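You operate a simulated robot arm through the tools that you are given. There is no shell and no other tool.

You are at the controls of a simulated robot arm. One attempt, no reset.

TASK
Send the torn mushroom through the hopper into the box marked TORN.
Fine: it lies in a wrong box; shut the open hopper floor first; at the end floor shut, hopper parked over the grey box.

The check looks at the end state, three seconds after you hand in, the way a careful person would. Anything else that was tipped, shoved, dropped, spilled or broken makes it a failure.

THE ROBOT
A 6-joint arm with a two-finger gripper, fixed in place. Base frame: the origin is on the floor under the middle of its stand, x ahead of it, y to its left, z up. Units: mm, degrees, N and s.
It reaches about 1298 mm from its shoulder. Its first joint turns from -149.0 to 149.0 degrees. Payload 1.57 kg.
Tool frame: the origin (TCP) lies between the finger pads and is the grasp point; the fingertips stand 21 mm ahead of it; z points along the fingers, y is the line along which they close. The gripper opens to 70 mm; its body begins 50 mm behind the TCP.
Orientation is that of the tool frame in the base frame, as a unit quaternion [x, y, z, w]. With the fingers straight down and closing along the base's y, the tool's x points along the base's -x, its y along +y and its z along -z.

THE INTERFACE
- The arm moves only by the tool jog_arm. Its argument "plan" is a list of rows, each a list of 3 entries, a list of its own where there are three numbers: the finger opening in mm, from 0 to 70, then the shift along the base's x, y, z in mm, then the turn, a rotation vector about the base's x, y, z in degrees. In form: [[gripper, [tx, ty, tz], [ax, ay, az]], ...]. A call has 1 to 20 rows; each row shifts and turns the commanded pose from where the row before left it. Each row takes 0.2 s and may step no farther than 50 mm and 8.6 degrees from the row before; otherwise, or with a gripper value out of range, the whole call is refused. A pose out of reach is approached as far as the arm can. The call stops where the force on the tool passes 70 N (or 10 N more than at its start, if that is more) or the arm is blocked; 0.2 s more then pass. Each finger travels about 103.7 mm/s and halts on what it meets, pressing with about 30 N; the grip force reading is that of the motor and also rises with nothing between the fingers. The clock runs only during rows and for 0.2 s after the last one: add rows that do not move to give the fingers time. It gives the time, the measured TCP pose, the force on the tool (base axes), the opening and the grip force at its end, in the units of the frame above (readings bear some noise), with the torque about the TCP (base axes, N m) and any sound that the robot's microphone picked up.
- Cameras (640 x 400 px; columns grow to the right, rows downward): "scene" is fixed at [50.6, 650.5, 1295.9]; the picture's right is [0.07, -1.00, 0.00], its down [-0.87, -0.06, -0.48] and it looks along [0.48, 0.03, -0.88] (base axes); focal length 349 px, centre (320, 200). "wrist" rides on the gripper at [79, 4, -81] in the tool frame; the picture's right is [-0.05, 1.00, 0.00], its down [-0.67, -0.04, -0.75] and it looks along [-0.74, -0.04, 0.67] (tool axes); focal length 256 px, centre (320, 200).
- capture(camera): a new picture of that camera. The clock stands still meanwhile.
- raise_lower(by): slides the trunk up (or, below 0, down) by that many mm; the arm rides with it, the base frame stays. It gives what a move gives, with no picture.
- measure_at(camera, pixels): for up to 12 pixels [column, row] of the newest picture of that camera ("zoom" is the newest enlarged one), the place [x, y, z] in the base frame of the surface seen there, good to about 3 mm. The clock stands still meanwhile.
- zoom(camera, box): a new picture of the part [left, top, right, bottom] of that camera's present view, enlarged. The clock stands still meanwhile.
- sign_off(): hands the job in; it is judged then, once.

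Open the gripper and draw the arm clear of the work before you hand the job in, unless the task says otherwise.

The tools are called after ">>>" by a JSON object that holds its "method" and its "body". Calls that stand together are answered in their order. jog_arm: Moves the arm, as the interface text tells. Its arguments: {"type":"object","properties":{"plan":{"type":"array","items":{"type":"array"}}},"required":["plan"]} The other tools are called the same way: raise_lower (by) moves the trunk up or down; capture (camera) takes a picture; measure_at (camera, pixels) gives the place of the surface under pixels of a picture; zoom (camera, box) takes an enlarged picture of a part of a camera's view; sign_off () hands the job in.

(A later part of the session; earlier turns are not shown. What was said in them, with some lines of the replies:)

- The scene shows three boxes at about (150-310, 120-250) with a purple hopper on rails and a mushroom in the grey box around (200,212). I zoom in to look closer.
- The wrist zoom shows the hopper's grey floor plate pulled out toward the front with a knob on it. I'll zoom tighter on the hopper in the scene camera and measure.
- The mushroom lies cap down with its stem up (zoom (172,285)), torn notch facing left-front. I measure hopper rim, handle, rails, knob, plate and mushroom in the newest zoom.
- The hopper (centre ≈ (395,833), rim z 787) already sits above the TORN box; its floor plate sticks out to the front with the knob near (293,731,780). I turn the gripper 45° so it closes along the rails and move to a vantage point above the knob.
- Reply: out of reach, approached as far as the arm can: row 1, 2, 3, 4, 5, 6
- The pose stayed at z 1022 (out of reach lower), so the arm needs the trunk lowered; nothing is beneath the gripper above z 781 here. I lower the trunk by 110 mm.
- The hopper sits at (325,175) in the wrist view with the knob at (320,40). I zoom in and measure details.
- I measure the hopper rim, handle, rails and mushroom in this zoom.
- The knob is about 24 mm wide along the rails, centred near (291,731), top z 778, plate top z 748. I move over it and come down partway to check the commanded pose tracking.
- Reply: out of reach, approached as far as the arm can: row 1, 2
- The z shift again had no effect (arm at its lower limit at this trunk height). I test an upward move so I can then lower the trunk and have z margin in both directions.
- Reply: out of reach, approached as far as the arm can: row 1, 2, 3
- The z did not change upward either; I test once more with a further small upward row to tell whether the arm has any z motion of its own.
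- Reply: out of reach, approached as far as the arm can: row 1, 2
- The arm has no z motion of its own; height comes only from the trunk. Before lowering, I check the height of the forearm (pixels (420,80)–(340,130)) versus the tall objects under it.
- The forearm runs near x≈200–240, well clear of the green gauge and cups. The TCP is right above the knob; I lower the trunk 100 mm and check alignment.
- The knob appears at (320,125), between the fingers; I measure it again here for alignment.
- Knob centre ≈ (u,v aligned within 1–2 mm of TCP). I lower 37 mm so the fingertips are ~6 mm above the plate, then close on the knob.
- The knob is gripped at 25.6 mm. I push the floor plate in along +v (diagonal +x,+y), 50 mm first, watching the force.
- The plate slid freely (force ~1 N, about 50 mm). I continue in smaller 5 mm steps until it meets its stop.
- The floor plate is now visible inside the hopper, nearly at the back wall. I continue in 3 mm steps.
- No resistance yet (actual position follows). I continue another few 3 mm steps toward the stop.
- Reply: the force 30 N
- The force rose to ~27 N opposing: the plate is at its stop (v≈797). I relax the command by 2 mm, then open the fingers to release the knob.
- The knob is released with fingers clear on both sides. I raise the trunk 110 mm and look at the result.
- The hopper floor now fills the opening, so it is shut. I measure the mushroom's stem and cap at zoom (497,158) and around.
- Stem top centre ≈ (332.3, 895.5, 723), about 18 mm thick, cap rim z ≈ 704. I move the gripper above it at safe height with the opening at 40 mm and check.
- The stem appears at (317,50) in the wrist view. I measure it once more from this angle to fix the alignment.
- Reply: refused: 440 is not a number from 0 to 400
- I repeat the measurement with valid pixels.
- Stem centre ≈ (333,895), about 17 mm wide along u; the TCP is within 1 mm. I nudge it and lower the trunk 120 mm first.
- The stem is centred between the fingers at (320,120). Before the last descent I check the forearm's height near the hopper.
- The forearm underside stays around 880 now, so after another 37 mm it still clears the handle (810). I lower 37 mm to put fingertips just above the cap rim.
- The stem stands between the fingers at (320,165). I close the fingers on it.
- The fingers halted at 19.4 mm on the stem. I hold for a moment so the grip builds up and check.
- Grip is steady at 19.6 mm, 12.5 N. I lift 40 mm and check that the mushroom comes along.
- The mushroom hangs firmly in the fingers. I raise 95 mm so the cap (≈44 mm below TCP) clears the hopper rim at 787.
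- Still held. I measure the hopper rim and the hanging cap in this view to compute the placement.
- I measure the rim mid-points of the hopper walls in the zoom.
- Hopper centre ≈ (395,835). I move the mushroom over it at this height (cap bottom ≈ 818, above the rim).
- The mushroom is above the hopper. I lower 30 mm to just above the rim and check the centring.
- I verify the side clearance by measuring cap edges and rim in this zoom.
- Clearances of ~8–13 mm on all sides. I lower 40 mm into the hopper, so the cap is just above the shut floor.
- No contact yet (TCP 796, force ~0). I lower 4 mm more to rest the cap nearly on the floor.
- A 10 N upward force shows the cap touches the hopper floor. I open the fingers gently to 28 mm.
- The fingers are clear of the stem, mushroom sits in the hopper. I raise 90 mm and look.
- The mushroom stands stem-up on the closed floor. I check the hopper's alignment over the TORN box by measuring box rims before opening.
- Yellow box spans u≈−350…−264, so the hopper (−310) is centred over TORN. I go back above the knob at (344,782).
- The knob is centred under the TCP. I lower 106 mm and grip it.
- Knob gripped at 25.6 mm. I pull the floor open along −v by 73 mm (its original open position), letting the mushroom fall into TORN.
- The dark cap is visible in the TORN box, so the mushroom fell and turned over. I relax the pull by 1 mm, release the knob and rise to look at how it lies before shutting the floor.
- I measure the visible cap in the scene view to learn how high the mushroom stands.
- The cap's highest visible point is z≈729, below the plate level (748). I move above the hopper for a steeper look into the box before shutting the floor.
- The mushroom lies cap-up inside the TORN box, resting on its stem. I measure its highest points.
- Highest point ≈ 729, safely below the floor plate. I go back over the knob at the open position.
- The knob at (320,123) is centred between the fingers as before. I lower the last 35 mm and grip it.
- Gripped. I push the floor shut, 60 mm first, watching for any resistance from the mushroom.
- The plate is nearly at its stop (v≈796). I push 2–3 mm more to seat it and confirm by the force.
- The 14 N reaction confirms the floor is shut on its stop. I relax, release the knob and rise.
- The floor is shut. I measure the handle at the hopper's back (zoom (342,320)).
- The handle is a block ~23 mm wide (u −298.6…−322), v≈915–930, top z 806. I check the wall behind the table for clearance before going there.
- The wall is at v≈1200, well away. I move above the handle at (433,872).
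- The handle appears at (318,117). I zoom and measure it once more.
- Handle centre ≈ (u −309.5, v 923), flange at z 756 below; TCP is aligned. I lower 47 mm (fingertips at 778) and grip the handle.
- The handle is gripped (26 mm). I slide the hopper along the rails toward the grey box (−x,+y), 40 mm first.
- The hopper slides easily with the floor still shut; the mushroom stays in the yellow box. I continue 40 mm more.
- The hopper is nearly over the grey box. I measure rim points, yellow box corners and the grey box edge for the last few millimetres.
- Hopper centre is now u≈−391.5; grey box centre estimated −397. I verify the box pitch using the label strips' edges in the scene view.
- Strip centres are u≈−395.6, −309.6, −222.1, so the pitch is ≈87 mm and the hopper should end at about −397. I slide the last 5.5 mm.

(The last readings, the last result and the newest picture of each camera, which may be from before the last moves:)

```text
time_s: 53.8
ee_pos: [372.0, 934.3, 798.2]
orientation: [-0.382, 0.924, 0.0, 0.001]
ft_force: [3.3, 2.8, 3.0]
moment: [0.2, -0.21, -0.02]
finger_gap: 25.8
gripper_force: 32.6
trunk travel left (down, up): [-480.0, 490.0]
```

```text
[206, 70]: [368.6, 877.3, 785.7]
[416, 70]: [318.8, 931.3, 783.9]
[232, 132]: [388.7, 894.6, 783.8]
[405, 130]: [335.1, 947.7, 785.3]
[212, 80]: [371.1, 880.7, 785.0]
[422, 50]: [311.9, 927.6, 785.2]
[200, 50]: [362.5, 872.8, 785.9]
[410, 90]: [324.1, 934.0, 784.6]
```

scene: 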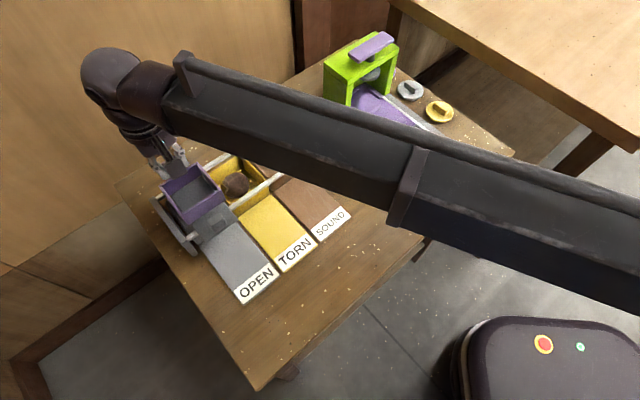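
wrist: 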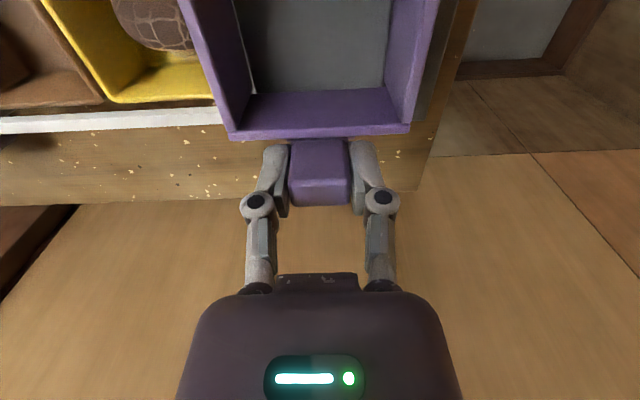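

Hopper centre now u≈−396.4, matching the grey box centre. I release the handle and rise clear.

>>> {"method": "jog_arm", "body": {"plan": [[22, [0, 0, 0], [0, 0, 0]], [34, [0, 0, 0], [0, 0, 0]], [46, [0, 0, 0], [0, 0, 0]], [46, [0, 0, 0], [0, 0, 0]]]}}

>>> {"method": "raise_lower", "body": {"by": 110}}

>>> {"method": "capture", "body": {"camera": "wrist"}}

>>> {"method": "zoom", "body": {"camera": "scene", "box": [140, 130, 300, 230]}}

```text
time_s: 54.8
ee_pos: [372.7, 932.9, 799.6]
orientation: [-0.383, 0.924, -0.001, 0.0]
ft_force: [-0.1, 0.5, 1.0]
moment: [-0.01, 0.0, 0.03]
finger_gap: 46.1
gripper_force: 0.1
trunk travel left (down, up): [-480.0, 490.0]
```

```text
time_s: 56.2
ee_pos: [371.8, 933.2, 907.5]
orientation: [-0.383, 0.924, 0.0, -0.001]
ft_force: [-0.1, -0.2, 0.1]
moment: [-0.02, -0.01, 0.0]
finger_gap: 46.0
gripper_force: 0.0
trunk travel left (down, up): [-590.0, 380.0]
```

```text
taken
```

wrist: 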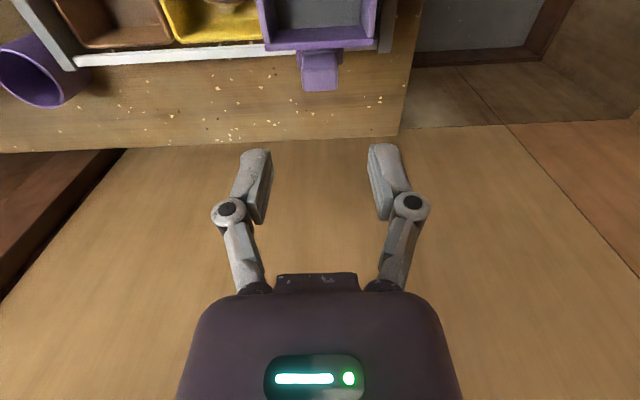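

```text
4.00 times, centred on (220, 180) of scene
```

zoom: 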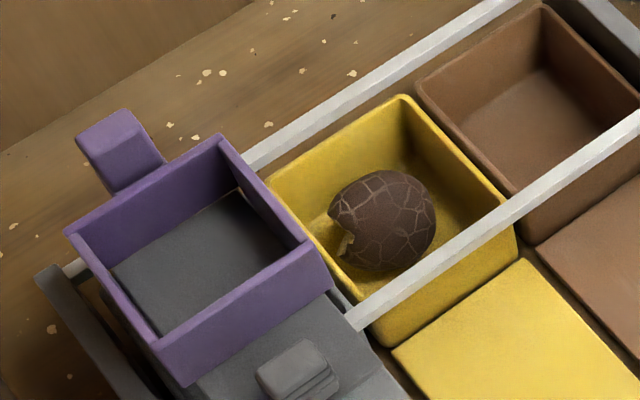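

Floor shut, hopper over the grey box, mushroom in TORN. I raise the trunk and draw the arm back clear of the work, opening the gripper.

>>> {"method": "raise_lower", "body": {"by": 115}}

>>> {"method": "jog_arm", "body": {"plan": [[60, [-20.6, -36, 0], [0, 0, 0]], [70, [-20.6, -36, 0], [0, 0, 0]], [70, [-20.6, -36, 0], [0, 0, 0]], [70, [-20.6, -36, 0], [0, 0, 0]], [70, [-20.6, -36, 0], [0, 0, 0]], [70, [-20.6, -36, 0], [0, 0, 0]], [70, [-20.6, -36, 0], [0, 0, 0]], [70, [-20.6, -36, 0], [0, 0, 0]], [70, [-20.6, -36, 0], [0, 0, 0]], [70, [-20.6, -36, 0], [0, 0, 0]], [70, [0, -36, 0], [0, 0, 0]], [70, [0, 0, 0], [0, 0, 0]]]}}

>>> {"method": "capture", "body": {"camera": "scene"}}

>>> {"method": "zoom", "body": {"camera": "scene", "box": [140, 110, 332, 230]}}

```text
time_s: 57.7
ee_pos: [372.9, 933.2, 1023.4]
orientation: [-0.383, 0.924, 0.0, 0.001]
ft_force: [0.1, 0.1, -0.5]
moment: [0.01, -0.01, 0.03]
finger_gap: 45.9
gripper_force: 0.1
trunk travel left (down, up): [-705.0, 265.0]
```

```text
time_s: 60.3
ee_pos: [165.7, 537.2, 1023.3]
orientation: [-0.383, 0.924, 0.0, 0.0]
ft_force: [-0.4, -0.2, -0.2]
moment: [-0.01, 0.01, 0.02]
finger_gap: 69.8
gripper_force: 0.1
trunk travel left (down, up): [-705.0, 265.0]
```

```text
taken
```

scene: 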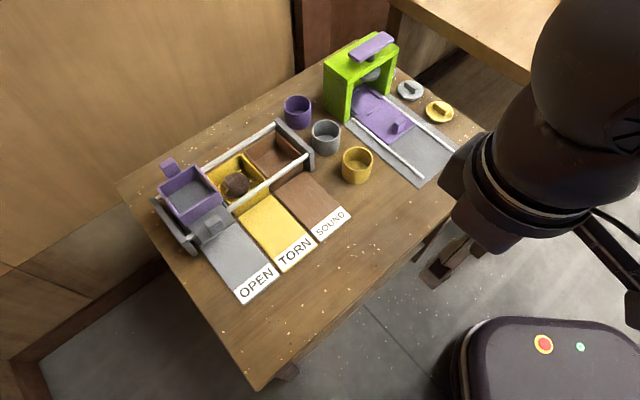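

```text
3.33 times, centred on (236, 170) of scene
```

zoom: 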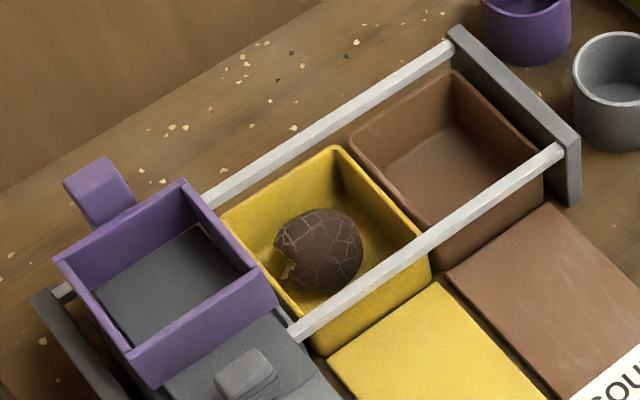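

Final check: I measure the hopper rim and knob positions to confirm parking and the shut floor.

>>> {"method": "measure_at", "body": {"camera": "zoom", "pixels": [[60, 260], [182, 185], [268, 285], [140, 360], [245, 365], [232, 375], [265, 358], [240, 355], [150, 280], [200, 240], [120, 290], [235, 270]]}}

```text
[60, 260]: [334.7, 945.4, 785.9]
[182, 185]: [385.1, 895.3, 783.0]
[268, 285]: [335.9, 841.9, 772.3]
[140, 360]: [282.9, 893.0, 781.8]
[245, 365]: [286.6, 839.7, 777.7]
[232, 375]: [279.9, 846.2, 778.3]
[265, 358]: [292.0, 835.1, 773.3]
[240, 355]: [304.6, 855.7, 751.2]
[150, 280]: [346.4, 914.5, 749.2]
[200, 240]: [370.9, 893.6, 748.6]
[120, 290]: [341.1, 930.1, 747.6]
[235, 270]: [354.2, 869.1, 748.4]
```

The hopper centre is at u≈−396 (over the grey box), the knob is at v≈796 (same as at the closed stop), the mushroom lies in TORN, and the arm is clear with the gripper open. I hand the job in.

>>> {"method": "sign_off", "body": {}}

```text
The job is handed in.
```

The torn mushroom is in the TORN box. It went through the hopper, as asked. I handed the job in and have not seen the check's verdict.

- **Floor first:** I pushed the open hopper floor shut until it met its stop, before touching the mushroom.
- **Mushroom:** I lifted it by the stem out of the grey OPEN box, set it in the hopper over TORN, and pulled the floor open. It turned over as it fell and now lies cap up inside the TORN box, below the rim.
- **End state:** The floor is shut again, with the knob measuring at the same place as at its stop. The hopper sits over the grey box, within about 1 mm of centre.
- **Everything else:** The last picture shows nothing else tipped or moved. The gripper is open and the arm is back near its starting position, clear of the work.
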